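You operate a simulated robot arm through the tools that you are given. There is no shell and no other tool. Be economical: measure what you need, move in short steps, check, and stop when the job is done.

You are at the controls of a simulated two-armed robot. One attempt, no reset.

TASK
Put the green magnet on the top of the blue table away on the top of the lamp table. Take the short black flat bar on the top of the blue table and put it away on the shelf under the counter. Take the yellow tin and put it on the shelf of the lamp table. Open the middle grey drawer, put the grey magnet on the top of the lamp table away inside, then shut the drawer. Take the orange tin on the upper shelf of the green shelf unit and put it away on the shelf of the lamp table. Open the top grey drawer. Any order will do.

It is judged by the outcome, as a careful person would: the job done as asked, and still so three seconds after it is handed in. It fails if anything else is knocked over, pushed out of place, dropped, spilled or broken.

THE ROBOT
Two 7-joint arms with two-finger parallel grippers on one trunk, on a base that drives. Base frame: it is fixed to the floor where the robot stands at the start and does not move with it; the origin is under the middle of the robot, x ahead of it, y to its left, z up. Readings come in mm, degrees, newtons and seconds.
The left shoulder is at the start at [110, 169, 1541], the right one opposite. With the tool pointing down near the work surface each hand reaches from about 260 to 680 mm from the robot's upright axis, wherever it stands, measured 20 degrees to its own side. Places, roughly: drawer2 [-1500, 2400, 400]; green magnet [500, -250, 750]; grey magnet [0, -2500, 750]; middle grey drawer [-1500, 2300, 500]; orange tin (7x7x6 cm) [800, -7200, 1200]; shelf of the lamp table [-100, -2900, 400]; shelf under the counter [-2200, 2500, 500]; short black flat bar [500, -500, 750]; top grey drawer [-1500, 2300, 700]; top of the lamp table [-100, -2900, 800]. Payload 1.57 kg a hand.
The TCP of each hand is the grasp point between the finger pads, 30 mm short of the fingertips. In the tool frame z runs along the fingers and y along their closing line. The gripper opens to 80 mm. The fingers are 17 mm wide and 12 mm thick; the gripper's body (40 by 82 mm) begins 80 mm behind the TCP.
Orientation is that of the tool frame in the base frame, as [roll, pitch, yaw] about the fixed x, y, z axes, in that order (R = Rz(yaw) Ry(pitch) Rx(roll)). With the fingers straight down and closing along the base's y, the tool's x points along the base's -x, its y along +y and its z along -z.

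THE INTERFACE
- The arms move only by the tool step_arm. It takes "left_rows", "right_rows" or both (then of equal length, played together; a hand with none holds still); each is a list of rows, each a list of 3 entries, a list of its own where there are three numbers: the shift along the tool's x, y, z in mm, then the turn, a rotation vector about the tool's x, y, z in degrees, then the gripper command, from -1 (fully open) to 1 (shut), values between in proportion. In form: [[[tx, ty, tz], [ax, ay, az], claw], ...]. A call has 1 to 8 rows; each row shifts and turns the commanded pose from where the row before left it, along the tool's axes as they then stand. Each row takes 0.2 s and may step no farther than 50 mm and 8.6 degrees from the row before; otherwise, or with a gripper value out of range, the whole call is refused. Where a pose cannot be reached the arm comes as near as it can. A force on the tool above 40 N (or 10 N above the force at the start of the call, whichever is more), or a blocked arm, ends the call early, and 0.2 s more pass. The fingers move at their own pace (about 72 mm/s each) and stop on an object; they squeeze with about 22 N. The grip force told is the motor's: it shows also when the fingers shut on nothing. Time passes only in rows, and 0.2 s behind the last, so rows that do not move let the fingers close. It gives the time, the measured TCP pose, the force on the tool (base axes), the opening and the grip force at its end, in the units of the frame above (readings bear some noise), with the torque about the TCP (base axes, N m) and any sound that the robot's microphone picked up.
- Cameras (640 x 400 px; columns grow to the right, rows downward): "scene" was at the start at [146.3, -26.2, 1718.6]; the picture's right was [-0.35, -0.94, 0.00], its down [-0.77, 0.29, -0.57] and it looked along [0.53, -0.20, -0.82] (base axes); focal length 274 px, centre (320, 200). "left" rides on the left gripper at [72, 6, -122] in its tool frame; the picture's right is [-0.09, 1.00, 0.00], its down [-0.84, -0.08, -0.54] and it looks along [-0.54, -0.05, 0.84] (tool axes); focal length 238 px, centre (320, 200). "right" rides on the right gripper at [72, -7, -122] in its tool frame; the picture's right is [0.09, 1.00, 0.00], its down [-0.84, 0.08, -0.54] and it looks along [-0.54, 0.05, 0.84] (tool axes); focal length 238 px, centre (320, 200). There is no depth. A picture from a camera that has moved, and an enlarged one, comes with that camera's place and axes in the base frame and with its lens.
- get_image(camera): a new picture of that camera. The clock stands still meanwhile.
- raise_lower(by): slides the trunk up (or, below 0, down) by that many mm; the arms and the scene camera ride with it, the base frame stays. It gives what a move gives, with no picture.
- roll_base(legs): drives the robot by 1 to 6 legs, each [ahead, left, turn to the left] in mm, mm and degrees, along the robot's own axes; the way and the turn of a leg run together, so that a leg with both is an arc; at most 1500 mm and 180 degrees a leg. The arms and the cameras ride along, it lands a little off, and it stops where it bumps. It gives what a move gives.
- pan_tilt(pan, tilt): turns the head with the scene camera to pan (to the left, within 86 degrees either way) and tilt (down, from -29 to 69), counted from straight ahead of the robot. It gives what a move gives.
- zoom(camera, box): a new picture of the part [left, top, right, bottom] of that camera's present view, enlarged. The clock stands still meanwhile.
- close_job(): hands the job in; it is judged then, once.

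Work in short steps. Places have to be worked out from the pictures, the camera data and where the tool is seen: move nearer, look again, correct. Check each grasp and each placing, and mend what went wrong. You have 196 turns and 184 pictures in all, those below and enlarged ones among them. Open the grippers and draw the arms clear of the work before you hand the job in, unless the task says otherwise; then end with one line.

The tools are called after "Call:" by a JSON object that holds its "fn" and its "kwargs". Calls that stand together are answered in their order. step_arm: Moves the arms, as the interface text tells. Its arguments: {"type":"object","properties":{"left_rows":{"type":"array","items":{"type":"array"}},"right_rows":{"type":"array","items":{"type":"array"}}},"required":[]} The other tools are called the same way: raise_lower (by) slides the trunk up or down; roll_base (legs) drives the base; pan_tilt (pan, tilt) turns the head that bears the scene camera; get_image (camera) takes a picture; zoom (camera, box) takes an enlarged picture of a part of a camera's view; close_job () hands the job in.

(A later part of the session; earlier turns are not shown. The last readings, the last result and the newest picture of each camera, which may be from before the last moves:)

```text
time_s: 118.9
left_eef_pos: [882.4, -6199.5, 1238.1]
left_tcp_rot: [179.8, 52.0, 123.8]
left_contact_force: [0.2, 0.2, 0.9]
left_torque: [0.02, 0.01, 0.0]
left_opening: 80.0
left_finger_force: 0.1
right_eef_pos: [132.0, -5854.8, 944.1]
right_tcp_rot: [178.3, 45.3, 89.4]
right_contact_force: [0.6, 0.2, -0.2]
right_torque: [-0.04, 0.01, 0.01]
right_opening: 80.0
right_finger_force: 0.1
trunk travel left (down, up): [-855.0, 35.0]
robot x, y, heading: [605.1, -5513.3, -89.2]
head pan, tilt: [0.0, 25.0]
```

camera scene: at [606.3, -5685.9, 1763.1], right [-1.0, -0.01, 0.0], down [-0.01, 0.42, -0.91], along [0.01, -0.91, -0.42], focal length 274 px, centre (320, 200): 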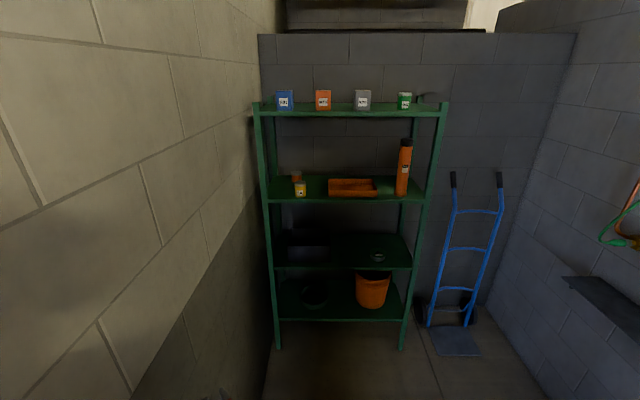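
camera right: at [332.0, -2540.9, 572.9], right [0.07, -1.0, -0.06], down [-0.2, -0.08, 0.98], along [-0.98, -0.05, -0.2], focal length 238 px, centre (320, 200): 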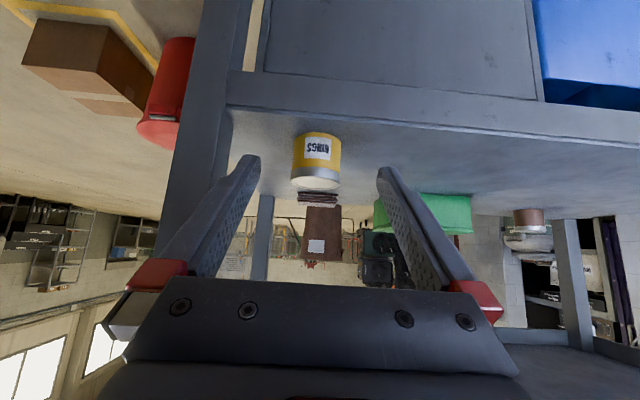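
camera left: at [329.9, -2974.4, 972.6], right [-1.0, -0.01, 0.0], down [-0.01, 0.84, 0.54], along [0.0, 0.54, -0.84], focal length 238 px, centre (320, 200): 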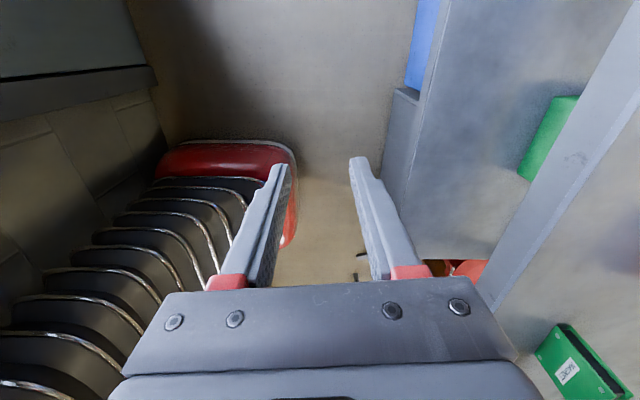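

Now raise to z≈1300, and drive: right 150 and ahead 560 so the hand stops short of the shelf (≈ y −6760), then look with the left camera.

Call:
{"fn": "step_arm", "kwargs": {"left_rows": [[[-28, 0, -20], [0, 0, 0], -1], [[-27, 0, -20], [0, 0, 0], -1], [[0, 0, 0], [0, 0, 0], -1]]}}

Call:
{"fn": "roll_base", "kwargs": {"legs": [[560, -150, -0.7]]}}

Call:
{"fn": "get_image", "kwargs": {"camera": "left"}}

Call:
{"fn": "get_image", "kwargs": {"camera": "scene"}}

```text
time_s: 119.7
left_eef_pos: [883.3, -6198.9, 1306.8]
left_tcp_rot: [179.9, 52.0, 123.8]
left_contact_force: [-0.1, -1.3, -0.3]
left_torque: [0.03, 0.0, 0.01]
left_opening: 80.0
left_finger_force: 0.1
right_eef_pos: [132.8, -5856.2, 945.1]
right_tcp_rot: [178.4, 45.4, 89.3]
right_contact_force: [0.3, 0.1, 0.0]
right_torque: [0.0, 0.01, 0.04]
right_opening: 79.9
right_finger_force: 0.0
trunk travel left (down, up): [-855.0, 35.0]
robot x, y, heading: [609.4, -5509.0, -89.1]
head pan, tilt: [0.0, 25.0]
```

```text
time_s: 122.9
left_eef_pos: [741.9, -6751.1, 1307.5]
left_tcp_rot: [179.8, 52.1, 123.9]
left_contact_force: [-0.1, 0.0, 0.2]
left_torque: [0.03, 0.0, -0.01]
left_opening: 80.2
left_finger_force: 0.0
right_eef_pos: [-8.8, -6407.8, 944.6]
right_tcp_rot: [178.4, 45.4, 89.3]
right_contact_force: [0.0, 1.4, 0.3]
right_torque: [0.0, -0.01, -0.04]
right_opening: 80.0
right_finger_force: 0.1
trunk travel left (down, up): [-855.0, 35.0]
robot x, y, heading: [460.1, -6063.5, -89.3]
head pan, tilt: [0.0, 25.0]
```

```text
129 pictures are left
camera left: at [669.1, -6630.4, 1326.2], right [0.86, 0.51, 0.07], down [-0.02, -0.12, 0.99], along [0.52, -0.85, -0.09], focal length 238 px, centre (320, 200)
```

left: 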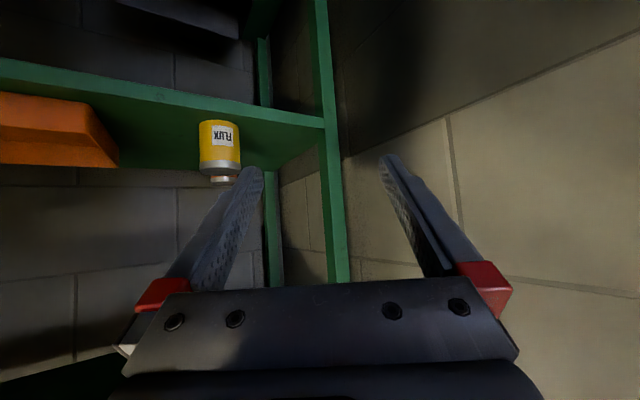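

```text
128 pictures are left
camera scene: at [465.3, -6238.4, 1763.1], right [-1.0, -0.02, 0.0], down [-0.01, 0.42, -0.91], along [0.01, -0.91, -0.42], focal length 274 px, centre (320, 200)
```

scene: 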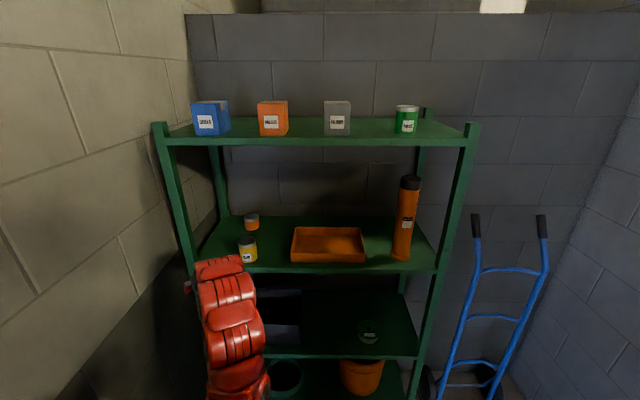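

Orange tin ≈[760,-7240], yellow ≈[726,-7037] (top ~1228; my hand passes above at 1289). Drive ahead 390, right 48 to the pre-grasp.

Call:
{"fn": "roll_base", "kwargs": {"legs": [[200, -25, 0], [190, -23, 0]]}}

Call:
{"fn": "get_image", "kwargs": {"camera": "left"}}

Call:
{"fn": "get_image", "kwargs": {"camera": "scene"}}

```text
time_s: 125.7
left_eef_pos: [701.4, -7138.4, 1308.0]
left_tcp_rot: [179.9, 52.0, 123.9]
left_contact_force: [-0.9, 0.0, -0.5]
left_torque: [-0.03, -0.02, 0.02]
left_opening: 79.9
left_finger_force: 0.1
right_eef_pos: [-49.9, -6796.2, 944.6]
right_tcp_rot: [178.4, 45.5, 89.5]
right_contact_force: [0.2, 0.0, 0.4]
right_torque: [-0.02, 0.03, -0.01]
right_opening: 79.9
right_finger_force: 0.1
trunk travel left (down, up): [-855.0, 35.0]
robot x, y, heading: [420.7, -6456.1, -89.1]
head pan, tilt: [0.0, 25.0]
```

```text
127 pictures are left
camera left: at [627.4, -7018.2, 1326.6], right [0.86, 0.51, 0.07], down [-0.02, -0.12, 0.99], along [0.52, -0.85, -0.09], focal length 238 px, centre (320, 200)
```

left: 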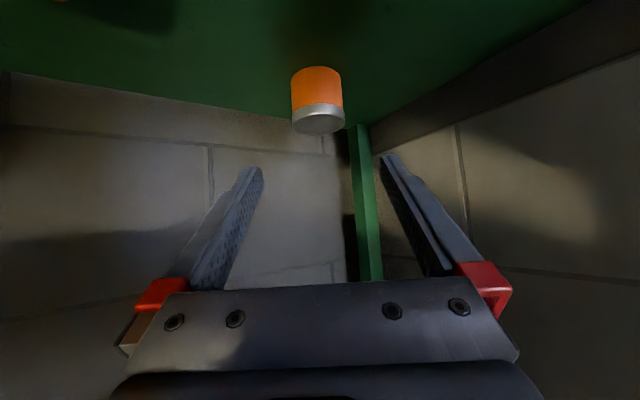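

```text
126 pictures are left
camera scene: at [423.9, -6625.8, 1763.2], right [-1.0, -0.02, 0.0], down [-0.01, 0.42, -0.91], along [0.01, -0.91, -0.42], focal length 274 px, centre (320, 200)
```

scene: 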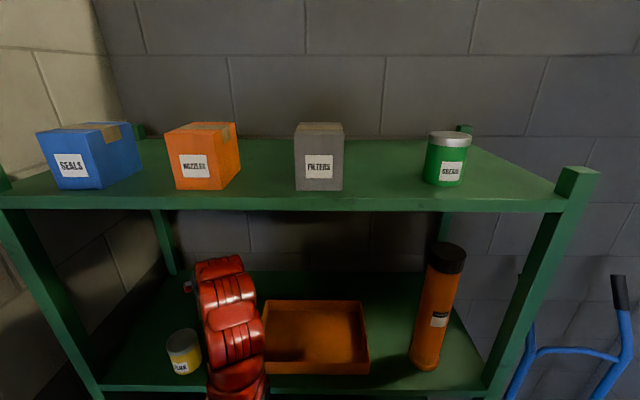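

Yellow tin untouched. Orange tin is straight along my tool axis, ~200 mm ahead. Advance 120 and recheck.

Call:
{"fn": "step_arm", "kwargs": {"left_rows": [[[0, -1, 40], [0, 0, 0], -1], [[0, -1, 40], [0, 0, 0], -1], [[0, 0, 40], [0, 0, 0], -1], [[0, 0, 0], [0, 0, 0], -1]]}}

Call:
{"fn": "get_image", "kwargs": {"camera": "left"}}

```text
time_s: 126.7
left_eef_pos: [752.1, -7218.3, 1233.5]
left_tcp_rot: [179.8, 52.0, 124.0]
left_contact_force: [-0.2, -0.4, -0.3]
left_torque: [0.02, 0.0, -0.04]
left_opening: 80.0
left_finger_force: 0.0
right_eef_pos: [-49.8, -6796.0, 944.4]
right_tcp_rot: [178.4, 45.4, 89.3]
right_contact_force: [-0.9, 0.8, -0.2]
right_torque: [-0.01, 0.0, 0.02]
right_opening: 79.7
right_finger_force: 0.1
trunk travel left (down, up): [-855.0, 35.0]
robot x, y, heading: [421.6, -6454.6, -89.3]
head pan, tilt: [0.0, 25.0]
```

```text
125 pictures are left
camera left: at [677.4, -7098.6, 1252.1], right [0.86, 0.51, 0.07], down [-0.02, -0.12, 0.99], along [0.52, -0.85, -0.09], focal length 238 px, centre (320, 200)
```

left: 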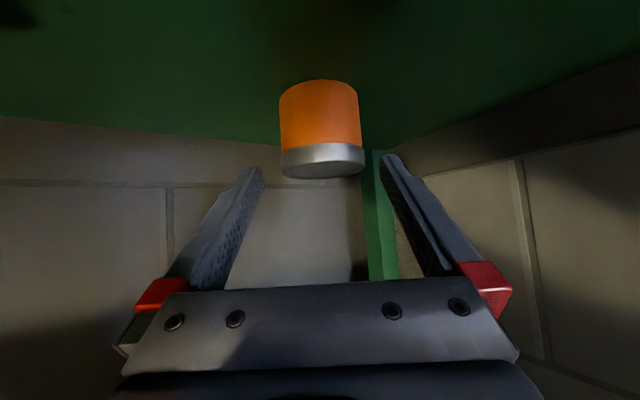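

Centred. Advance a further 56 mm to straddle the tin.

Call:
{"fn": "step_arm", "kwargs": {"left_rows": [[[0, 1, 28], [0, 0, 0], -1], [[0, 1, 28], [0, 0, 0], -1], [[0, 0, 0], [0, 0, 0], -1]]}}

Call:
{"fn": "get_image", "kwargs": {"camera": "left"}}

```text
time_s: 127.5
left_eef_pos: [780.0, -7253.5, 1199.3]
left_tcp_rot: [179.8, 52.1, 123.8]
left_contact_force: [-0.4, 0.2, -0.1]
left_torque: [-0.03, 0.04, -0.02]
left_opening: 79.9
left_finger_force: 0.1
right_eef_pos: [-50.6, -6796.7, 945.0]
right_tcp_rot: [178.4, 45.4, 89.4]
right_contact_force: [0.2, -0.2, 0.4]
right_torque: [0.02, 0.0, 0.0]
right_opening: 79.8
right_finger_force: 0.1
trunk travel left (down, up): [-855.0, 35.0]
robot x, y, heading: [425.2, -6456.5, -89.2]
head pan, tilt: [0.0, 25.0]
```

```text
124 pictures are left
camera left: at [705.0, -7134.5, 1218.2], right [0.86, 0.51, 0.07], down [-0.02, -0.12, 0.99], along [0.52, -0.85, -0.09], focal length 238 px, centre (320, 200)
```

left: 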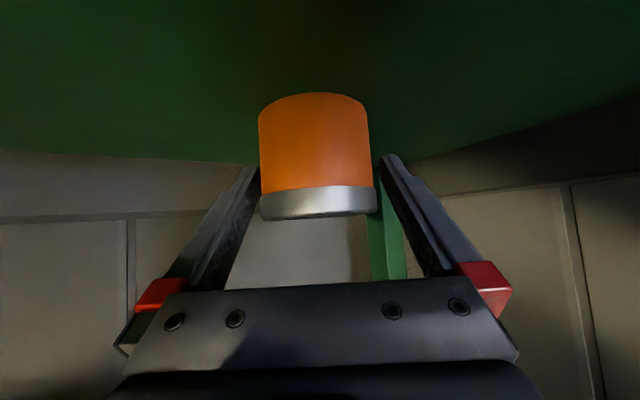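

Tin is ~12 mm further; advance 13 mm and close.

Call:
{"fn": "step_arm", "kwargs": {"left_rows": [[[0, 0, 13], [0, 0, 0], -1], [[0, 0, 0], [0, 0, 0], -1], [[0, 0, 0], [0, 0, 0], 1], [[0, 0, 0], [0, 0, 0], 1], [[0, 0, 0], [0, 0, 0], 1]]}}

Call:
{"fn": "get_image", "kwargs": {"camera": "left"}}

```text
time_s: 128.7
left_eef_pos: [783.7, -7262.6, 1189.8]
left_tcp_rot: [179.7, 51.9, 123.9]
left_contact_force: [0.1, 0.5, 0.4]
left_torque: [0.01, -0.02, -0.02]
left_opening: 61.3
left_finger_force: 22.0
right_eef_pos: [-50.9, -6796.6, 944.0]
right_tcp_rot: [178.4, 45.3, 89.5]
right_contact_force: [0.6, -0.1, 0.1]
right_torque: [0.01, 0.01, 0.0]
right_opening: 79.9
right_finger_force: 0.0
trunk travel left (down, up): [-855.0, 35.0]
robot x, y, heading: [418.5, -6452.7, -89.2]
head pan, tilt: [0.0, 25.0]
```

```text
123 pictures are left
camera left: at [711.5, -7143.0, 1209.1], right [0.86, 0.51, 0.08], down [-0.02, -0.12, 0.99], along [0.52, -0.85, -0.09], focal length 238 px, centre (320, 200)
```

left: 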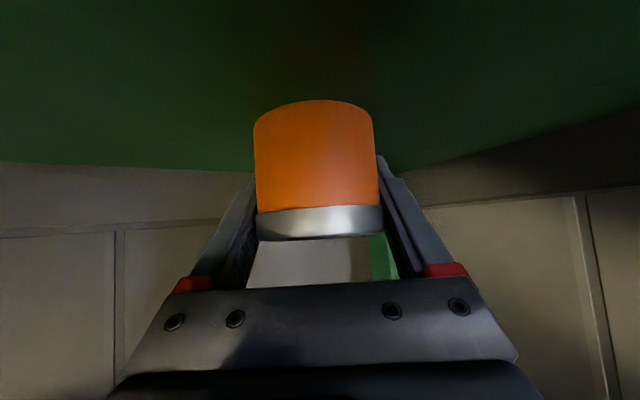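

Grasped (61 mm). Lift 25 mm, then retreat 200 mm along the tool axis (up and back, beside the yellow tin).

Call:
{"fn": "step_arm", "kwargs": {"left_rows": [[[-10, 0, -8], [0, 0, 0], 1], [[-10, 0, -8], [0, 0, 0], 1], [[0, 0, -40], [0, 0, 0], 1], [[0, 0, -40], [0, 0, 0], 1], [[0, 0, -40], [0, 0, 0], 1], [[0, 0, -40], [0, 0, 0], 1], [[0, 0, -30], [0, 0, 0], 1]]}}

Call:
{"fn": "get_image", "kwargs": {"camera": "scene"}}

```text
time_s: 130.3
left_eef_pos: [697.7, -7139.0, 1334.3]
left_tcp_rot: [179.7, 52.0, 123.8]
left_contact_force: [0.8, 0.2, -1.9]
left_torque: [-0.06, -0.06, 0.01]
left_opening: 61.5
left_finger_force: 22.0
right_eef_pos: [-51.3, -6795.7, 944.3]
right_tcp_rot: [178.2, 45.3, 89.3]
right_contact_force: [0.0, -0.4, -0.5]
right_torque: [0.01, 0.01, 0.02]
right_opening: 80.1
right_finger_force: 0.0
trunk travel left (down, up): [-855.0, 35.0]
robot x, y, heading: [423.2, -6455.8, -89.1]
head pan, tilt: [0.0, 25.0]
```

```text
122 pictures are left
camera scene: at [421.9, -6627.1, 1763.0], right [-1.0, -0.01, 0.0], down [-0.01, 0.42, -0.91], along [0.01, -0.91, -0.42], focal length 274 px, centre (320, 200)
```

scene: 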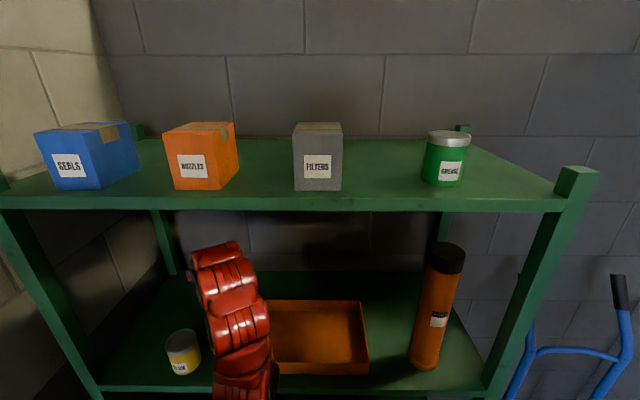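

Yellow tin and others undisturbed. Back out 900 mm, then lower/retract the left hand.

Call:
{"fn": "roll_base", "kwargs": {"legs": [[-900, 0, 0]]}}

Call:
{"fn": "step_arm", "kwargs": {"left_rows": [[[39, 12, 8], [0, 0, 0], 1], [[39, 12, 8], [0, 0, 0], 1], [[39, 12, 8], [0, 0, 0], 1], [[39, 12, 8], [0, 0, 0], 1], [[39, 12, 8], [0, 0, 0], 1], [[39, 12, 8], [0, 0, 0], 1], [[39, 12, 8], [0, 0, 0], 1]]}}

```text
time_s: 135.1
left_eef_pos: [686.9, -6225.0, 1333.3]
left_tcp_rot: [179.8, 52.1, 124.0]
left_contact_force: [0.2, 0.0, -1.0]
left_torque: [-0.04, -0.03, 0.0]
left_opening: 61.0
left_finger_force: 21.6
right_eef_pos: [-64.5, -5884.4, 942.8]
right_tcp_rot: [178.4, 45.3, 89.6]
right_contact_force: [0.3, 0.6, -0.8]
right_torque: [-0.01, -0.01, 0.02]
right_opening: 80.4
right_finger_force: 0.0
trunk travel left (down, up): [-855.0, 35.0]
robot x, y, heading: [407.0, -5532.9, -88.9]
head pan, tilt: [0.0, 25.0]
```

```text
time_s: 136.7
left_eef_pos: [687.1, -6074.4, 1083.6]
left_tcp_rot: [179.8, 52.1, 124.1]
left_contact_force: [-0.1, 0.0, -2.2]
left_torque: [-0.04, -0.02, 0.02]
left_opening: 61.4
left_finger_force: 22.2
right_eef_pos: [-63.9, -5884.0, 943.6]
right_tcp_rot: [178.4, 45.4, 89.6]
right_contact_force: [0.1, -0.2, 0.0]
right_torque: [0.02, 0.0, 0.02]
right_opening: 80.1
right_finger_force: 0.1
trunk travel left (down, up): [-855.0, 35.0]
robot x, y, heading: [409.0, -5540.2, -88.8]
head pan, tilt: [0.0, 25.0]
```

Un-yaw the left hand to point straight ahead, and tuck it outward/back.

Call:
{"fn": "step_arm", "kwargs": {"left_rows": [[[0, 0, 0], [5.5, 0, 4.3], 1], [[0, 0, 0], [5.5, 0, 4.3], 1], [[0, 0, 0], [5.5, 0, 4.3], 1], [[0, 0, 0], [5.5, 0, 4.3], 1], [[0, 0, 0], [5.5, 0, 4.3], 1]]}}

Call:
{"fn": "step_arm", "kwargs": {"left_rows": [[[0, 40, 0], [0, 0, 0], 1], [[0, 40, 0], [0, 0, 0], 1], [[0, 20, 0], [0, 0, 0], 1], [[26, 0, -18], [0, 0, 0], 1], [[26, 0, -18], [0, 0, 0], 1], [[26, 0, -18], [0, 0, 0], 1], [[26, 0, -18], [0, 0, 0], 1]]}}

```text
time_s: 137.9
left_eef_pos: [679.7, -6067.9, 1042.7]
left_tcp_rot: [-179.4, 52.4, 97.9]
left_contact_force: [-0.9, 0.5, -2.1]
left_torque: [-0.05, -0.01, -0.01]
left_opening: 61.4
left_finger_force: 22.2
left hand out of reach, approached as far as the arm can: row 1, 2, 3, 4
right_eef_pos: [-64.0, -5884.0, 943.9]
right_tcp_rot: [178.3, 45.3, 89.6]
right_contact_force: [-1.0, 0.0, -0.1]
right_torque: [-0.04, -0.01, -0.02]
right_opening: 80.0
right_finger_force: 0.0
trunk travel left (down, up): [-855.0, 35.0]
robot x, y, heading: [406.4, -5539.7, -89.1]
head pan, tilt: [0.0, 25.0]
```

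```text
time_s: 139.5
left_eef_pos: [763.2, -5934.5, 1004.9]
left_tcp_rot: [-179.3, 52.4, 98.0]
left_contact_force: [0.4, 0.4, -1.7]
left_torque: [-0.04, 0.04, 0.02]
left_opening: 61.2
left_finger_force: 21.9
right_eef_pos: [-63.7, -5884.0, 943.4]
right_tcp_rot: [178.4, 45.4, 89.6]
right_contact_force: [-0.7, 0.1, -0.7]
right_torque: [-0.04, -0.03, 0.0]
right_opening: 80.0
right_finger_force: 0.0
trunk travel left (down, up): [-855.0, 35.0]
robot x, y, heading: [409.0, -5541.2, -88.9]
head pan, tilt: [0.0, 25.0]
```

Turn to face −x, back to x≈630, then strafe right (+y) back toward the lamp table in stages.

Call:
{"fn": "roll_base", "kwargs": {"legs": [[0, 0, -91], [-221, -600, 0], [0, -1000, 0]]}}

Call:
{"fn": "pan_tilt", "kwargs": {"pan": -45, "tilt": 35}}

Call:
{"fn": "get_image", "kwargs": {"camera": "scene"}}

```text
time_s: 151.7
left_eef_pos: [236.5, -4287.7, 1005.0]
left_tcp_rot: [-179.4, 52.5, 6.9]
left_contact_force: [0.4, -0.4, -2.5]
left_torque: [0.0, 0.04, 0.01]
left_opening: 61.2
left_finger_force: 22.1
right_eef_pos: [305.1, -3460.2, 944.1]
right_tcp_rot: [178.3, 45.3, -1.6]
right_contact_force: [-0.1, -0.2, -0.4]
right_torque: [0.01, -0.04, 0.01]
right_opening: 79.9
right_finger_force: 0.0
trunk travel left (down, up): [-855.0, 35.0]
robot x, y, heading: [642.7, -3936.5, 180.0]
head pan, tilt: [0.0, 25.0]
```

```text
time_s: 152.9
left_eef_pos: [236.6, -4286.6, 1005.2]
left_tcp_rot: [-179.2, 52.5, 6.8]
left_contact_force: [0.1, 0.1, -1.3]
left_torque: [-0.01, 0.05, -0.06]
left_opening: 61.2
left_finger_force: 21.7
right_eef_pos: [305.7, -3460.2, 944.0]
right_tcp_rot: [178.4, 45.3, -1.6]
right_contact_force: [0.2, 0.5, -0.7]
right_torque: [-0.04, 0.01, 0.01]
right_opening: 79.9
right_finger_force: 0.1
trunk travel left (down, up): [-855.0, 35.0]
robot x, y, heading: [641.3, -3941.2, 179.4]
head pan, tilt: [-45.0, 35.0]
```

```text
121 pictures are left
camera scene: at [496.6, -3877.9, 1747.3], right [0.71, 0.71, 0.0], down [0.4, -0.41, -0.82], along [-0.58, 0.58, -0.57], focal length 274 px, centre (320, 200)
```

scene: 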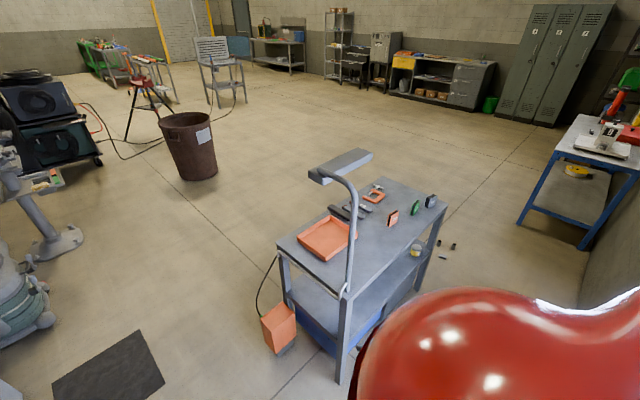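

I notice something yellow on the blue table's lower shelf; zoom to disambiguate "the yellow tin".

Call:
{"fn": "zoom", "kwargs": {"camera": "scene", "box": [510, 80, 640, 260]}}

Call:
{"fn": "zoom", "kwargs": {"camera": "scene", "box": [360, 20, 520, 130]}}

```text
2.22 times, centred on (575, 170) of scene
camera zoom: at [496.6, -3877.9, 1747.3], right [0.71, 0.71, 0.0], down [0.4, -0.41, -0.82], along [-0.58, 0.58, -0.57], focal length 608 px, centre (-247, 267)
```

zoom: 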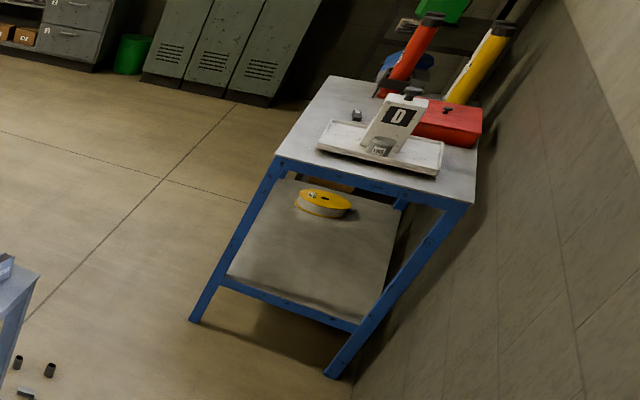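

```text
3.64 times, centred on (440, 75) of scene
camera zoom: at [496.6, -3877.9, 1747.3], right [0.71, 0.71, 0.0], down [0.4, -0.41, -0.82], along [-0.58, 0.58, -0.57], focal length 995 px, centre (-116, 654)
```

zoom: 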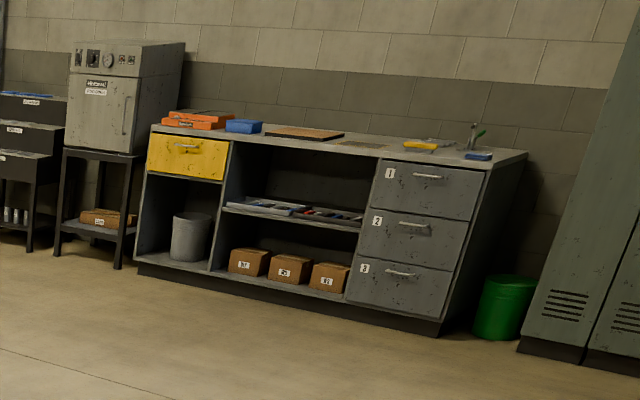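

The item on the blue lower shelf is a cable reel, not a tin; the RINGS tin remains my pick. Continue strafing +y to y≈−2330 and back to x≈690.

Call:
{"fn": "roll_base", "kwargs": {"legs": [[-50, -1400, 0], [0, -215, 0]]}}

Call:
{"fn": "raise_lower", "kwargs": {"by": -400}}

Call:
{"fn": "pan_tilt", "kwargs": {"pan": 10, "tilt": 60}}

Call:
{"fn": "get_image", "kwargs": {"camera": "scene"}}

Call:
{"fn": "get_image", "kwargs": {"camera": "left"}}

```text
time_s: 161.1
left_eef_pos: [272.3, -2678.5, 1005.7]
left_tcp_rot: [-179.3, 52.4, 8.8]
left_contact_force: [0.4, 0.9, -2.2]
left_torque: [0.02, 0.06, 0.0]
left_opening: 61.2
left_finger_force: 22.4
right_eef_pos: [314.5, -1850.7, 944.3]
right_tcp_rot: [178.4, 45.3, 0.3]
right_contact_force: [0.6, -0.6, -0.5]
right_torque: [0.01, 0.03, -0.01]
right_opening: 79.8
right_finger_force: 0.1
trunk travel left (down, up): [-855.0, 35.0]
robot x, y, heading: [664.8, -2318.1, -178.2]
head pan, tilt: [-45.0, 35.0]
```

```text
time_s: 165.0
left_eef_pos: [272.2, -2678.5, 605.1]
left_tcp_rot: [-179.3, 52.5, 8.7]
left_contact_force: [0.0, 0.3, -1.7]
left_torque: [-0.01, 0.03, 0.01]
left_opening: 60.9
left_finger_force: 21.8
right_eef_pos: [315.0, -1850.4, 543.0]
right_tcp_rot: [178.3, 45.4, 0.3]
right_contact_force: [-0.1, 0.4, 0.0]
right_torque: [-0.05, 0.01, -0.02]
right_opening: 80.1
right_finger_force: 0.1
trunk travel left (down, up): [-455.0, 435.0]
robot x, y, heading: [661.7, -2317.9, -178.7]
head pan, tilt: [-45.0, 35.0]
```

```text
time_s: 166.2
left_eef_pos: [271.4, -2679.1, 604.9]
left_tcp_rot: [-179.3, 52.5, 8.7]
left_contact_force: [-0.3, -0.1, -2.1]
left_torque: [0.02, 0.04, 0.01]
left_opening: 61.0
left_finger_force: 22.5
right_eef_pos: [315.3, -1850.5, 544.3]
right_tcp_rot: [178.5, 45.3, 0.3]
right_contact_force: [0.5, -0.4, 0.3]
right_torque: [0.01, 0.01, 0.01]
right_opening: 80.0
right_finger_force: 0.0
trunk travel left (down, up): [-455.0, 435.0]
robot x, y, heading: [665.6, -2319.3, -178.3]
head pan, tilt: [10.0, 60.0]
```

```text
118 pictures are left
camera scene: at [517.7, -2335.7, 1313.0], right [-0.2, 0.98, 0.0], down [0.85, 0.17, -0.5], along [-0.49, -0.1, -0.87], focal length 274 px, centre (320, 200)
```

scene: 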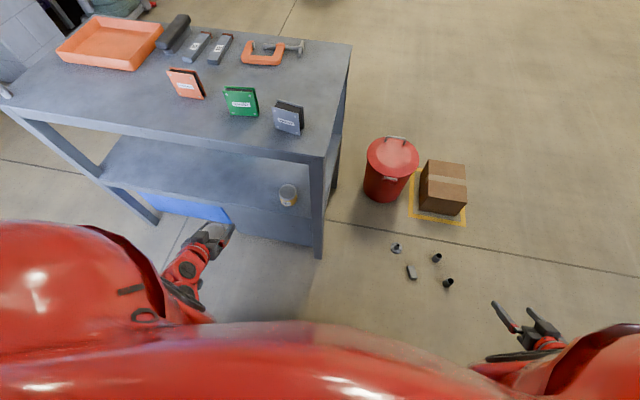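

```text
117 pictures are left
camera left: at [410.9, -2665.6, 622.7], right [0.09, -0.99, 0.07], down [-0.09, 0.06, 0.99], along [-0.99, -0.09, -0.08], focal length 238 px, centre (320, 200)
```

left: 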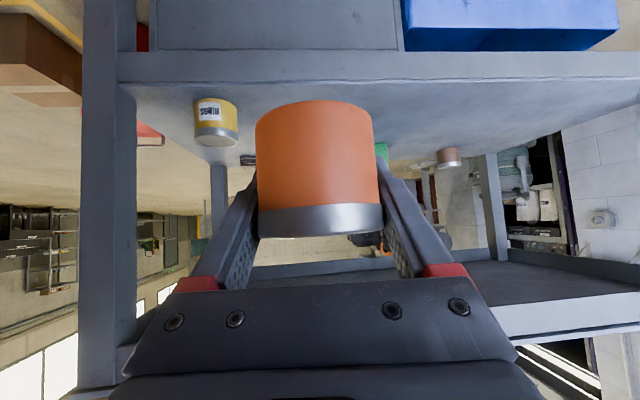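

Left hand already at y=−2679, beside the yellow tin's row. Move in over the shelf to x≈30, z≈515.

Call:
{"fn": "step_arm", "kwargs": {"left_rows": [[[-12, -5, 41], [0, 0, 0], 1], [[-12, -5, 41], [0, 0, 0], 1], [[-12, -5, 41], [0, 0, 0], 1], [[-12, -5, 41], [0, 0, 0], 1], [[-12, -5, 40], [0, 0, 0], 1], [[-12, -5, 40], [0, 0, 0], 1], [[0, 0, 0], [0, 0, 0], 1]]}}

Call:
{"fn": "get_image", "kwargs": {"camera": "left"}}

```text
time_s: 167.8
left_eef_pos: [31.1, -2682.7, 513.5]
left_tcp_rot: [-179.3, 52.6, 8.6]
left_contact_force: [-1.3, -1.1, -1.8]
left_torque: [-0.01, 0.03, 0.0]
left_opening: 60.9
left_finger_force: 21.9
right_eef_pos: [314.6, -1850.7, 543.6]
right_tcp_rot: [178.4, 45.4, 0.2]
right_contact_force: [0.5, 0.4, 0.1]
right_torque: [0.03, 0.01, -0.02]
right_opening: 80.2
right_finger_force: 0.0
trunk travel left (down, up): [-455.0, 435.0]
robot x, y, heading: [664.4, -2318.1, -178.2]
head pan, tilt: [10.0, 60.0]
```

```text
116 pictures are left
camera left: at [169.7, -2669.1, 531.6], right [0.09, -0.99, 0.07], down [-0.09, 0.06, 0.99], along [-0.99, -0.09, -0.08], focal length 238 px, centre (320, 200)
```

left: 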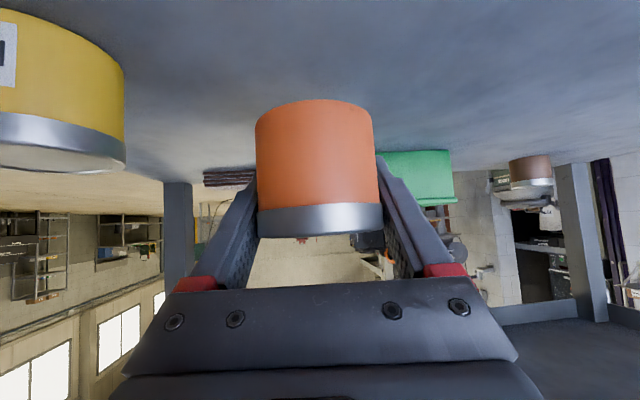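

Lower 36 mm, then creep to contact.

Call:
{"fn": "step_arm", "kwargs": {"left_rows": [[[10, 0, 7.7], [0, 0, 0], 1], [[10, 0, 7.7], [0, 0, 0], 1], [[8, 0, 6], [0, 0, 0], 1], [[2.4, 0, 1.8], [0, 0, 0], 1], [[2.4, 0, 1.8], [0, 0, 0], 1], [[2.4, 0, 1.8], [0, 0, 0], 1], [[2.4, 0, 1.8], [0, 0, 0], 1]]}}

```text
time_s: 169.4
left_eef_pos: [31.2, -2681.8, 469.9]
left_tcp_rot: [-179.5, 53.0, 8.5]
left_contact_force: [0.6, 0.2, 19.0]
left_torque: [-0.14, -0.55, 0.03]
left_opening: 61.2
left_finger_force: 22.2
right_eef_pos: [314.9, -1850.1, 544.1]
right_tcp_rot: [178.3, 45.3, 0.1]
right_contact_force: [0.7, 0.3, -0.7]
right_torque: [-0.01, 0.01, 0.0]
right_opening: 80.0
right_finger_force: 0.1
trunk travel left (down, up): [-455.0, 435.0]
robot x, y, heading: [665.0, -2324.2, -178.2]
head pan, tilt: [10.0, 60.0]
```

Contact (≈20 N) at z≈470. Release and retreat along the tool axis.

Call:
{"fn": "step_arm", "kwargs": {"left_rows": [[[-0.8, 0, -0.6], [0, 0, 0], 0.2], [[0, 0, 0], [0, 0, 0], -0.6], [[0, 0, 0], [0, 0, 0], -0.9], [[0, 0, -30], [0, 0, 0], -0.9], [[0, 0, -40], [0, 0, 0], -0.9], [[0, 0, -40], [0, 0, 0], -0.9], [[10, 5, -40], [0, 0, 0], -0.9], [[20, 5, -35], [0, 0, 0], -0.9]]}}

Call:
{"fn": "get_image", "kwargs": {"camera": "left"}}

```text
time_s: 171.2
left_eef_pos: [197.4, -2668.4, 557.0]
left_tcp_rot: [-179.2, 52.5, 8.7]
left_contact_force: [0.9, 0.4, -0.2]
left_torque: [0.01, -0.04, -0.03]
left_opening: 76.0
left_finger_force: 0.1
right_eef_pos: [314.9, -1850.2, 544.5]
right_tcp_rot: [178.4, 45.5, 0.3]
right_contact_force: [-0.1, 0.1, -0.1]
right_torque: [-0.03, 0.03, 0.03]
right_opening: 80.0
right_finger_force: 0.1
trunk travel left (down, up): [-455.0, 435.0]
robot x, y, heading: [664.1, -2319.9, -178.1]
head pan, tilt: [10.0, 60.0]
```

```text
115 pictures are left
camera left: at [336.6, -2654.3, 574.9], right [0.08, -0.99, 0.06], down [-0.09, 0.06, 0.99], along [-0.99, -0.09, -0.08], focal length 238 px, centre (320, 200)
```

left: 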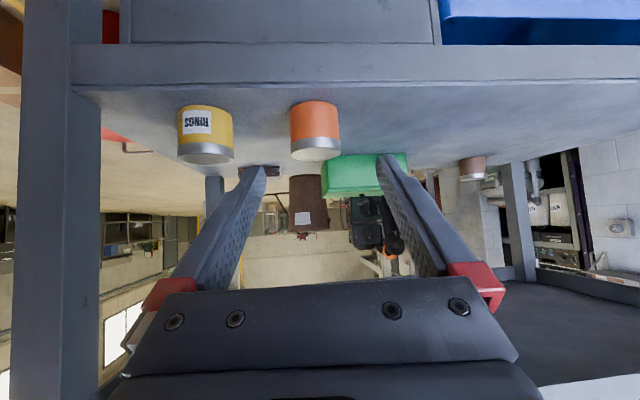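

Both tins stand on the shelf. Retract left, raise the trunk, then go for the grey magnet on top.

Call:
{"fn": "step_arm", "kwargs": {"left_rows": [[[18, 3, -24], [0, 0, 0], -1], [[18, 3, -24], [0, 0, 0], -1], [[18, 3, -24], [0, 0, 0], -1]]}}

Call:
{"fn": "raise_lower", "kwargs": {"by": 400}}

Call:
{"fn": "get_image", "kwargs": {"camera": "scene"}}

```text
time_s: 172.0
left_eef_pos: [288.2, -2663.9, 558.3]
left_tcp_rot: [-179.2, 52.5, 8.7]
left_contact_force: [0.5, 0.7, 0.2]
left_torque: [0.02, -0.02, -0.03]
left_opening: 80.0
left_finger_force: 0.0
right_eef_pos: [315.1, -1850.9, 542.7]
right_tcp_rot: [178.4, 45.4, 0.3]
right_contact_force: [-0.1, -0.3, -0.4]
right_torque: [0.01, 0.0, 0.0]
right_opening: 79.6
right_finger_force: 0.0
trunk travel left (down, up): [-455.0, 435.0]
robot x, y, heading: [662.1, -2321.1, -178.5]
head pan, tilt: [10.0, 60.0]
```

```text
time_s: 175.8
left_eef_pos: [287.3, -2664.4, 957.5]
left_tcp_rot: [-179.3, 52.5, 8.6]
left_contact_force: [0.5, 0.9, 0.0]
left_torque: [0.03, -0.05, 0.01]
left_opening: 80.0
left_finger_force: 0.1
right_eef_pos: [314.9, -1851.1, 943.4]
right_tcp_rot: [178.4, 45.3, 0.2]
right_contact_force: [0.5, -0.7, 0.1]
right_torque: [-0.02, -0.03, 0.0]
right_opening: 80.2
right_finger_force: 0.0
trunk travel left (down, up): [-855.0, 35.0]
robot x, y, heading: [663.6, -2318.5, -178.2]
head pan, tilt: [10.0, 60.0]
```

```text
114 pictures are left
camera scene: at [517.8, -2335.6, 1712.9], right [-0.2, 0.98, 0.0], down [0.85, 0.18, -0.5], along [-0.49, -0.1, -0.87], focal length 274 px, centre (320, 200)
```

scene: 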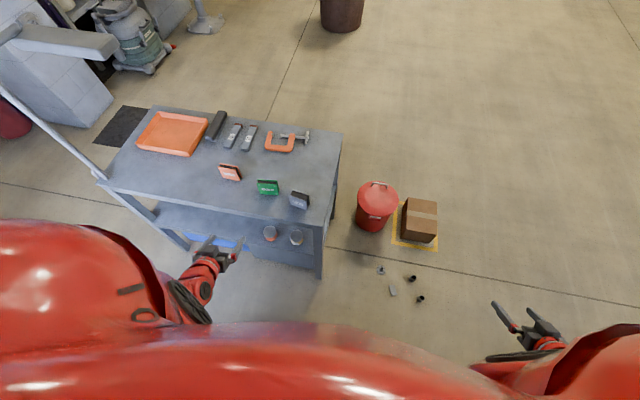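

Raise slightly and untilt the left hand to vertical.

Call:
{"fn": "step_arm", "kwargs": {"left_rows": [[[-30, 0, 0], [0, 7.5, 0], -1], [[-30, 0, 10], [0, 7.5, 0], -1], [[-30, 0, 10], [0, 7.5, 0], -1], [[-30, 0, 0], [0, 7.5, 0], -1], [[-20, 0, 0], [0, 7.5, 0], -1], [[0, 0, 0], [0, 7.5, 0], -1], [[0, 0, 0], [0, 7.5, 0], -1]]}}

```text
time_s: 177.4
left_eef_pos: [168.4, -2682.2, 1027.7]
left_tcp_rot: [-179.6, -0.2, 8.2]
left_contact_force: [0.5, -0.2, 0.0]
left_torque: [0.03, -0.02, 0.0]
left_opening: 80.0
left_finger_force: 0.1
right_eef_pos: [313.1, -1851.1, 942.5]
right_tcp_rot: [178.2, 45.3, 0.2]
right_contact_force: [-0.1, -0.9, -0.2]
right_torque: [0.03, -0.03, 0.04]
right_opening: 80.2
right_finger_force: 0.0
trunk travel left (down, up): [-855.0, 35.0]
robot x, y, heading: [663.9, -2318.5, -178.3]
head pan, tilt: [10.0, 60.0]
```

Rotate ~+90° about the tool axis so it closes along x.

Call:
{"fn": "step_arm", "kwargs": {"left_rows": [[[0, 0, 0], [0, 0, 8.4], -1], [[0, 0, 0], [0, 0, 8.4], -1], [[0, 0, 0], [0, 0, 8.4], -1], [[0, 0, 0], [0, 0, 8.4], -1], [[0, 0, 0], [0, 0, 8.4], -1], [[0, 0, 0], [0, 0, 8.4], -1], [[0, 0, 0], [0, 0, 8.4], -1], [[0, 0, 0], [0, 0, 8.4], -1]]}}

Call:
{"fn": "step_arm", "kwargs": {"left_rows": [[[0, 0, 0], [0, 0, 8.4], -1], [[0, 0, 0], [0, 0, 8.4], -1], [[0, 0, 0], [0, 0, 6], -1], [[0, 0, 0], [0, 0, 0], -1]]}}

Call:
{"fn": "get_image", "kwargs": {"camera": "left"}}

```text
time_s: 179.2
left_eef_pos: [166.8, -2680.6, 1028.8]
left_tcp_rot: [-179.9, 0.4, -59.2]
left_contact_force: [0.4, 0.9, -0.3]
left_torque: [-0.02, 0.0, -0.02]
left_opening: 79.7
left_finger_force: 0.0
right_eef_pos: [315.1, -1851.0, 943.9]
right_tcp_rot: [178.4, 45.3, 0.2]
right_contact_force: [0.2, -0.1, 0.0]
right_torque: [-0.01, 0.01, 0.03]
right_opening: 80.0
right_finger_force: 0.1
trunk travel left (down, up): [-855.0, 35.0]
robot x, y, heading: [662.4, -2317.6, -178.2]
head pan, tilt: [10.0, 60.0]
```

```text
time_s: 180.2
left_eef_pos: [167.1, -2681.0, 1028.9]
left_tcp_rot: [179.9, 0.4, -81.9]
left_contact_force: [0.9, 0.5, -0.6]
left_torque: [-0.01, -0.01, -0.01]
left_opening: 80.0
left_finger_force: 0.1
right_eef_pos: [314.2, -1850.6, 944.6]
right_tcp_rot: [178.4, 45.3, 0.2]
right_contact_force: [0.5, 0.5, -0.2]
right_torque: [-0.01, 0.0, 0.0]
right_opening: 79.9
right_finger_force: 0.0
trunk travel left (down, up): [-855.0, 35.0]
robot x, y, heading: [661.7, -2319.6, -178.3]
head pan, tilt: [10.0, 60.0]
```

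```text
113 pictures are left
camera left: at [170.8, -2754.2, 1150.5], right [-1.0, -0.05, 0.0], down [-0.04, 0.84, 0.55], along [-0.03, 0.55, -0.84], focal length 238 px, centre (320, 200)
```

left: 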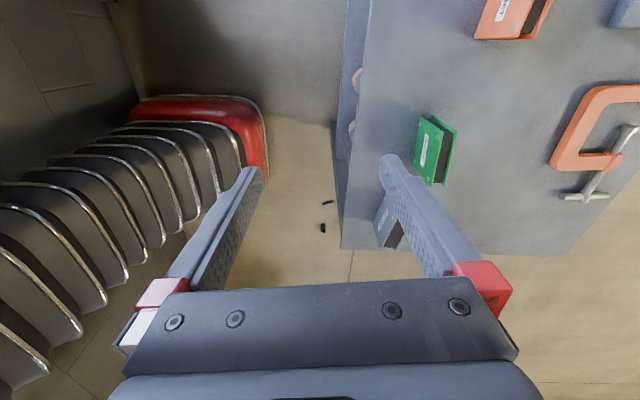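

Move over the grey magnet (≈[44,-2515]) at this height.

Call:
{"fn": "step_arm", "kwargs": {"left_rows": [[[-36, 19, 0], [0, 0, 0], -1], [[-36, 19, 0], [0, 0, 0], -1], [[-36, 20, 0], [0, 0, 0], -1], [[-36, 20, 0], [0, 0, 0], -1], [[-38, 20, 0], [0, 0, 0], -1], [[0, 0, 0], [0, 0, 0], -1]]}}

Call:
{"fn": "get_image", "kwargs": {"camera": "left"}}

```text
time_s: 181.6
left_eef_pos: [46.4, -2515.2, 1028.5]
left_tcp_rot: [179.9, 0.5, -81.7]
left_contact_force: [0.2, -0.7, 0.1]
left_torque: [0.05, 0.06, -0.01]
left_opening: 79.9
left_finger_force: 0.0
right_eef_pos: [314.7, -1851.3, 943.5]
right_tcp_rot: [178.4, 45.4, 0.2]
right_contact_force: [0.8, 0.1, -0.9]
right_torque: [0.0, 0.01, -0.03]
right_opening: 80.2
right_finger_force: 0.1
trunk travel left (down, up): [-855.0, 35.0]
robot x, y, heading: [664.5, -2318.1, -178.4]
head pan, tilt: [10.0, 60.0]
```

```text
112 pictures are left
camera left: at [49.9, -2587.5, 1150.9], right [-1.0, -0.05, 0.0], down [-0.04, 0.84, 0.55], along [-0.03, 0.55, -0.84], focal length 238 px, centre (320, 200)
```

left: 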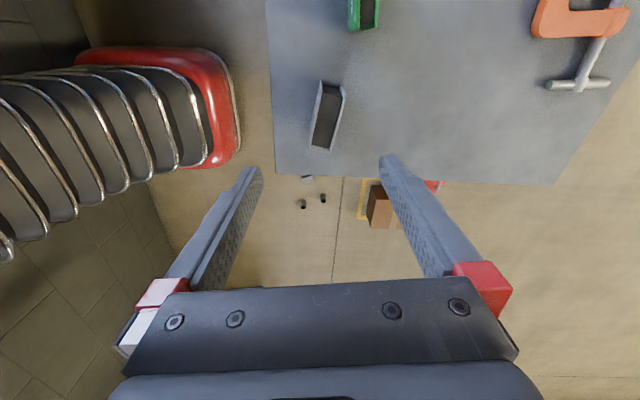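

Magnet centre ≈[38,-2518], rotated ~16° from my hand. Correct yaw +16°, shift, and descend 100.

Call:
{"fn": "step_arm", "kwargs": {"left_rows": [[[0, 0, 0], [0, 0, 8], -1], [[0, 0, 0], [0, 0, 8], -1], [[2, 4, 30], [0, 0, 0], -1], [[2, 4, 30], [0, 0, 0], -1], [[0, 0, 35], [0, 0, 0], -1], [[0, 0, 0], [0, 0, 0], -1]]}}

Call:
{"fn": "get_image", "kwargs": {"camera": "left"}}

```text
time_s: 183.0
left_eef_pos: [37.3, -2515.5, 934.8]
left_tcp_rot: [179.8, 0.4, -97.8]
left_contact_force: [0.4, 0.5, -0.1]
left_torque: [-0.03, 0.0, 0.0]
left_opening: 79.7
left_finger_force: 0.0
right_eef_pos: [314.4, -1850.5, 942.9]
right_tcp_rot: [178.3, 45.5, 0.3]
right_contact_force: [-0.1, 0.0, -0.5]
right_torque: [-0.03, -0.01, -0.03]
right_opening: 80.0
right_finger_force: 0.0
trunk travel left (down, up): [-855.0, 35.0]
robot x, y, heading: [664.4, -2319.6, -178.5]
head pan, tilt: [10.0, 60.0]
```

```text
111 pictures are left
camera left: at [20.2, -2587.6, 1056.3], right [-0.97, 0.23, 0.0], down [0.19, 0.81, 0.55], along [0.12, 0.53, -0.84], focal length 238 px, centre (320, 200)
```

left: 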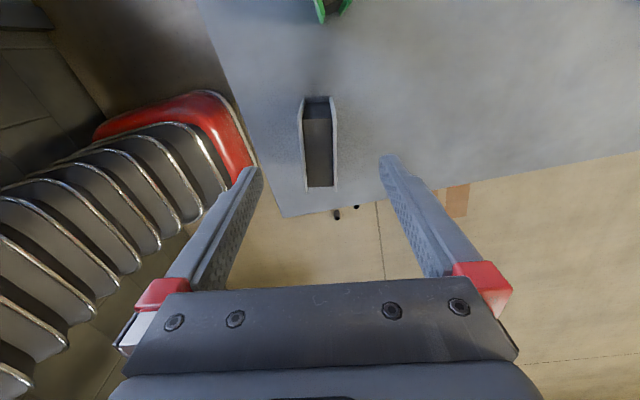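

Aligned. Descend 73 and close.

Call:
{"fn": "step_arm", "kwargs": {"left_rows": [[[0, 0, 30], [0, 0, 0], -1], [[0, 0, 30], [0, 0, 0], -1], [[0, 0, 13], [0, 0, 0], -1], [[0, 0, 0], [0, 0, 0], -1], [[0, 0, 0], [0, 0, 0], 1], [[0, 0, 0], [0, 0, 0], 1], [[0, 0, 0], [0, 0, 0], 1]]}}

Call:
{"fn": "get_image", "kwargs": {"camera": "left"}}

```text
time_s: 184.6
left_eef_pos: [37.4, -2515.0, 861.1]
left_tcp_rot: [179.9, 0.4, -97.9]
left_contact_force: [0.6, -0.1, 0.0]
left_torque: [0.03, -0.1, -0.02]
left_opening: 29.8
left_finger_force: 22.0
right_eef_pos: [315.4, -1850.8, 943.7]
right_tcp_rot: [178.4, 45.3, 0.2]
right_contact_force: [0.9, 0.9, -0.2]
right_torque: [0.03, -0.01, 0.0]
right_opening: 79.9
right_finger_force: 0.1
trunk travel left (down, up): [-855.0, 35.0]
robot x, y, heading: [666.6, -2322.9, -178.5]
head pan, tilt: [10.0, 60.0]
```

```text
110 pictures are left
camera left: at [20.9, -2586.9, 983.7], right [-0.97, 0.23, 0.0], down [0.19, 0.81, 0.55], along [0.12, 0.53, -0.84], focal length 238 px, centre (320, 200)
```

left: 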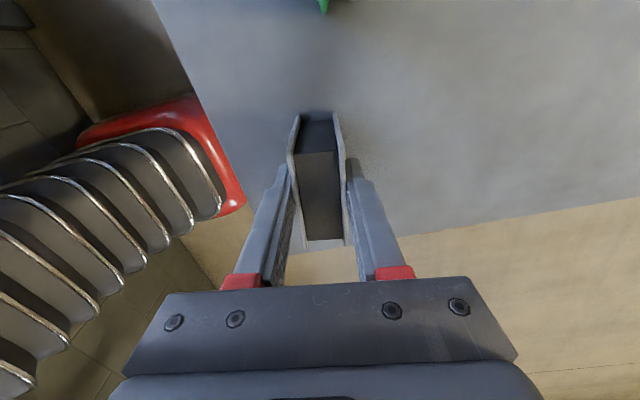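

Gripped. Lift 170 and draw back.

Call:
{"fn": "step_arm", "kwargs": {"left_rows": [[[0, 0, -20], [0, 0, 0], 1], [[0, 0, -40], [0, 0, 0], 1], [[0, 0, -40], [0, 0, 0], 1], [[0, 0, -40], [0, 0, 0], 1], [[0, -30, -25], [0, 0, 0], 1], [[0, -40, 0], [0, 0, 0], 1], [[0, -40, 0], [0, 0, 0], 1], [[0, -40, 0], [0, 0, 0], 1]]}}

Call:
{"fn": "get_image", "kwargs": {"camera": "scene"}}

```text
time_s: 186.4
left_eef_pos: [185.7, -2537.9, 1026.2]
left_tcp_rot: [179.8, 0.4, -97.8]
left_contact_force: [0.2, 0.1, -4.3]
left_torque: [-0.01, 0.01, 0.01]
left_opening: 29.8
left_finger_force: 21.8
right_eef_pos: [316.4, -1850.4, 944.0]
right_tcp_rot: [178.4, 45.3, 0.2]
right_contact_force: [0.4, 0.3, -0.1]
right_torque: [0.0, -0.01, -0.04]
right_opening: 80.2
right_finger_force: 0.0
trunk travel left (down, up): [-855.0, 35.0]
robot x, y, heading: [665.9, -2319.3, -178.2]
head pan, tilt: [10.0, 60.0]
```

```text
109 pictures are left
camera scene: at [519.4, -2336.6, 1713.1], right [-0.2, 0.98, 0.0], down [0.85, 0.17, -0.5], along [-0.49, -0.1, -0.87], focal length 274 px, centre (320, 200)
```

scene: 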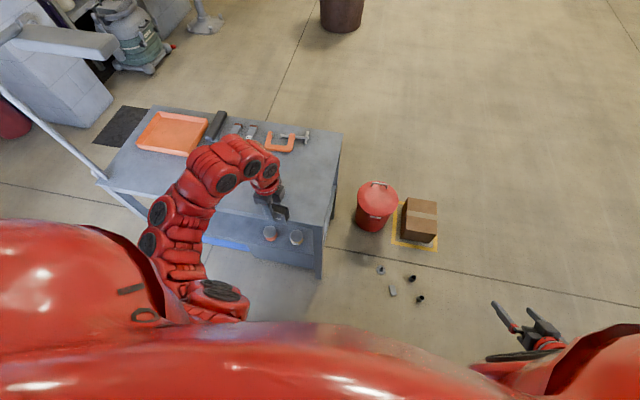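

Grey magnet held, others undisturbed. Drive back along the safe path: strafe to y≈−1577, then diagonal to [-204,-1270].

Call:
{"fn": "roll_base", "kwargs": {"legs": [[46, -742, -1.8], [824, -307, 0]]}}

Call:
{"fn": "roll_base", "kwargs": {"legs": [[80, -200, 0], [0, 0, 180]]}}

Call:
{"fn": "pan_tilt", "kwargs": {"pan": 10, "tilt": 45}}

Call:
{"fn": "get_image", "kwargs": {"camera": "scene"}}

```text
time_s: 194.6
left_eef_pos: [-690.9, -1476.4, 1026.5]
left_tcp_rot: [179.9, 0.5, -100.4]
left_contact_force: [0.2, 0.9, -3.6]
left_torque: [-0.03, 0.01, 0.03]
left_opening: 29.9
left_finger_force: 21.8
right_eef_pos: [-530.5, -794.6, 942.4]
right_tcp_rot: [178.4, 45.2, -2.3]
right_contact_force: [-0.2, 0.1, 0.4]
right_torque: [0.0, 0.03, 0.02]
right_opening: 79.8
right_finger_force: 0.2
trunk travel left (down, up): [-855.0, 35.0]
robot x, y, heading: [-201.9, -1276.1, 179.2]
head pan, tilt: [10.0, 60.0]
```

```text
time_s: 203.5
left_eef_pos: [218.9, -901.4, 1026.6]
left_tcp_rot: [179.9, 0.5, 77.0]
left_contact_force: [0.7, -0.2, -4.6]
left_torque: [0.02, 0.01, -0.03]
left_opening: 29.6
left_finger_force: 22.0
right_eef_pos: [26.3, -1572.2, 943.8]
right_tcp_rot: [178.4, 45.3, 174.9]
right_contact_force: [-0.4, 0.2, -1.1]
right_torque: [0.02, 0.0, -0.01]
right_opening: 79.9
right_finger_force: 0.0
trunk travel left (down, up): [-855.0, 35.0]
robot x, y, heading: [-280.7, -1077.4, -3.7]
head pan, tilt: [10.0, 60.0]
```

```text
time_s: 204.3
left_eef_pos: [219.2, -900.6, 1027.1]
left_tcp_rot: [179.9, 0.3, 76.9]
left_contact_force: [0.1, 0.1, -3.8]
left_torque: [0.01, 0.02, 0.01]
left_opening: 30.2
left_finger_force: 21.8
right_eef_pos: [26.3, -1571.7, 944.2]
right_tcp_rot: [178.4, 45.3, 175.0]
right_contact_force: [0.2, -0.3, 0.5]
right_torque: [-0.03, 0.03, 0.05]
right_opening: 80.0
right_finger_force: 0.1
trunk travel left (down, up): [-855.0, 35.0]
robot x, y, heading: [-279.8, -1075.2, -3.5]
head pan, tilt: [10.0, 45.0]
```

```text
108 pictures are left
camera scene: at [-119.2, -1071.6, 1732.3], right [0.11, -0.99, 0.0], down [-0.7, -0.08, -0.71], along [0.7, 0.08, -0.71], focal length 274 px, centre (320, 200)
```

scene: 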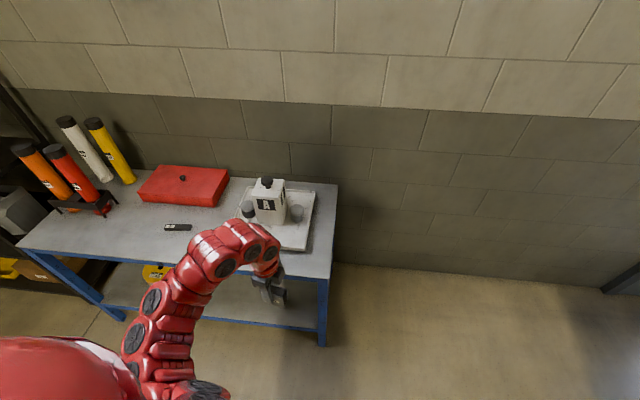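

Table looks intact. Go to about [0,-330], heading 0, for the bar.

Call:
{"fn": "roll_base", "kwargs": {"legs": [[0, 0, 3.5], [0, 745, 0], [270, 0, 0]]}}

Call:
{"fn": "pan_tilt", "kwargs": {"pan": -10, "tilt": 55}}

Call:
{"fn": "get_image", "kwargs": {"camera": "scene"}}

```text
time_s: 210.3
left_eef_pos: [480.4, -133.0, 1026.6]
left_tcp_rot: [180.0, 0.4, 80.1]
left_contact_force: [0.0, 0.3, -4.8]
left_torque: [0.04, -0.01, -0.04]
left_opening: 29.6
left_finger_force: 22.2
right_eef_pos: [326.1, -815.7, 943.4]
right_tcp_rot: [178.4, 45.4, 178.1]
right_contact_force: [0.5, 0.1, -1.3]
right_torque: [0.0, 0.02, 0.01]
right_opening: 80.1
right_finger_force: 0.0
trunk travel left (down, up): [-855.0, 35.0]
robot x, y, heading: [-4.1, -335.9, -0.2]
head pan, tilt: [10.0, 45.0]
```

```text
time_s: 211.1
left_eef_pos: [482.1, -133.6, 1027.1]
left_tcp_rot: [180.0, 0.3, 80.1]
left_contact_force: [-0.3, -0.2, -4.8]
left_torque: [0.04, 0.01, -0.02]
left_opening: 30.1
left_finger_force: 21.7
right_eef_pos: [327.9, -815.8, 943.3]
right_tcp_rot: [178.4, 45.3, 178.1]
right_contact_force: [-0.3, 0.1, 0.5]
right_torque: [0.0, 0.02, 0.01]
right_opening: 80.0
right_finger_force: 0.0
trunk travel left (down, up): [-855.0, 35.0]
robot x, y, heading: [-8.8, -335.7, -0.5]
head pan, tilt: [-10.0, 55.0]
```

```text
107 pictures are left
camera scene: at [144.5, -349.9, 1719.0], right [-0.18, -0.98, 0.0], down [-0.81, 0.15, -0.57], along [0.56, -0.1, -0.82], focal length 274 px, centre (320, 200)
```

scene: 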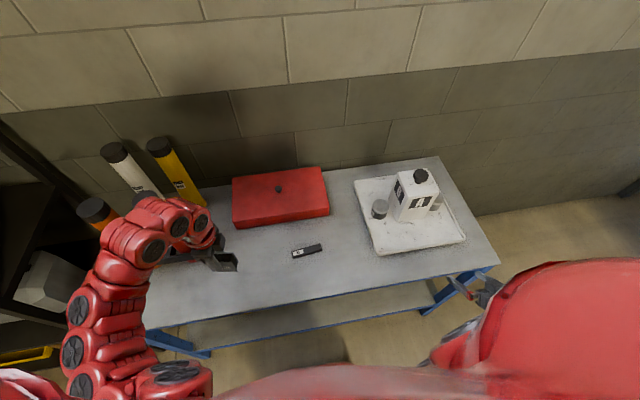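

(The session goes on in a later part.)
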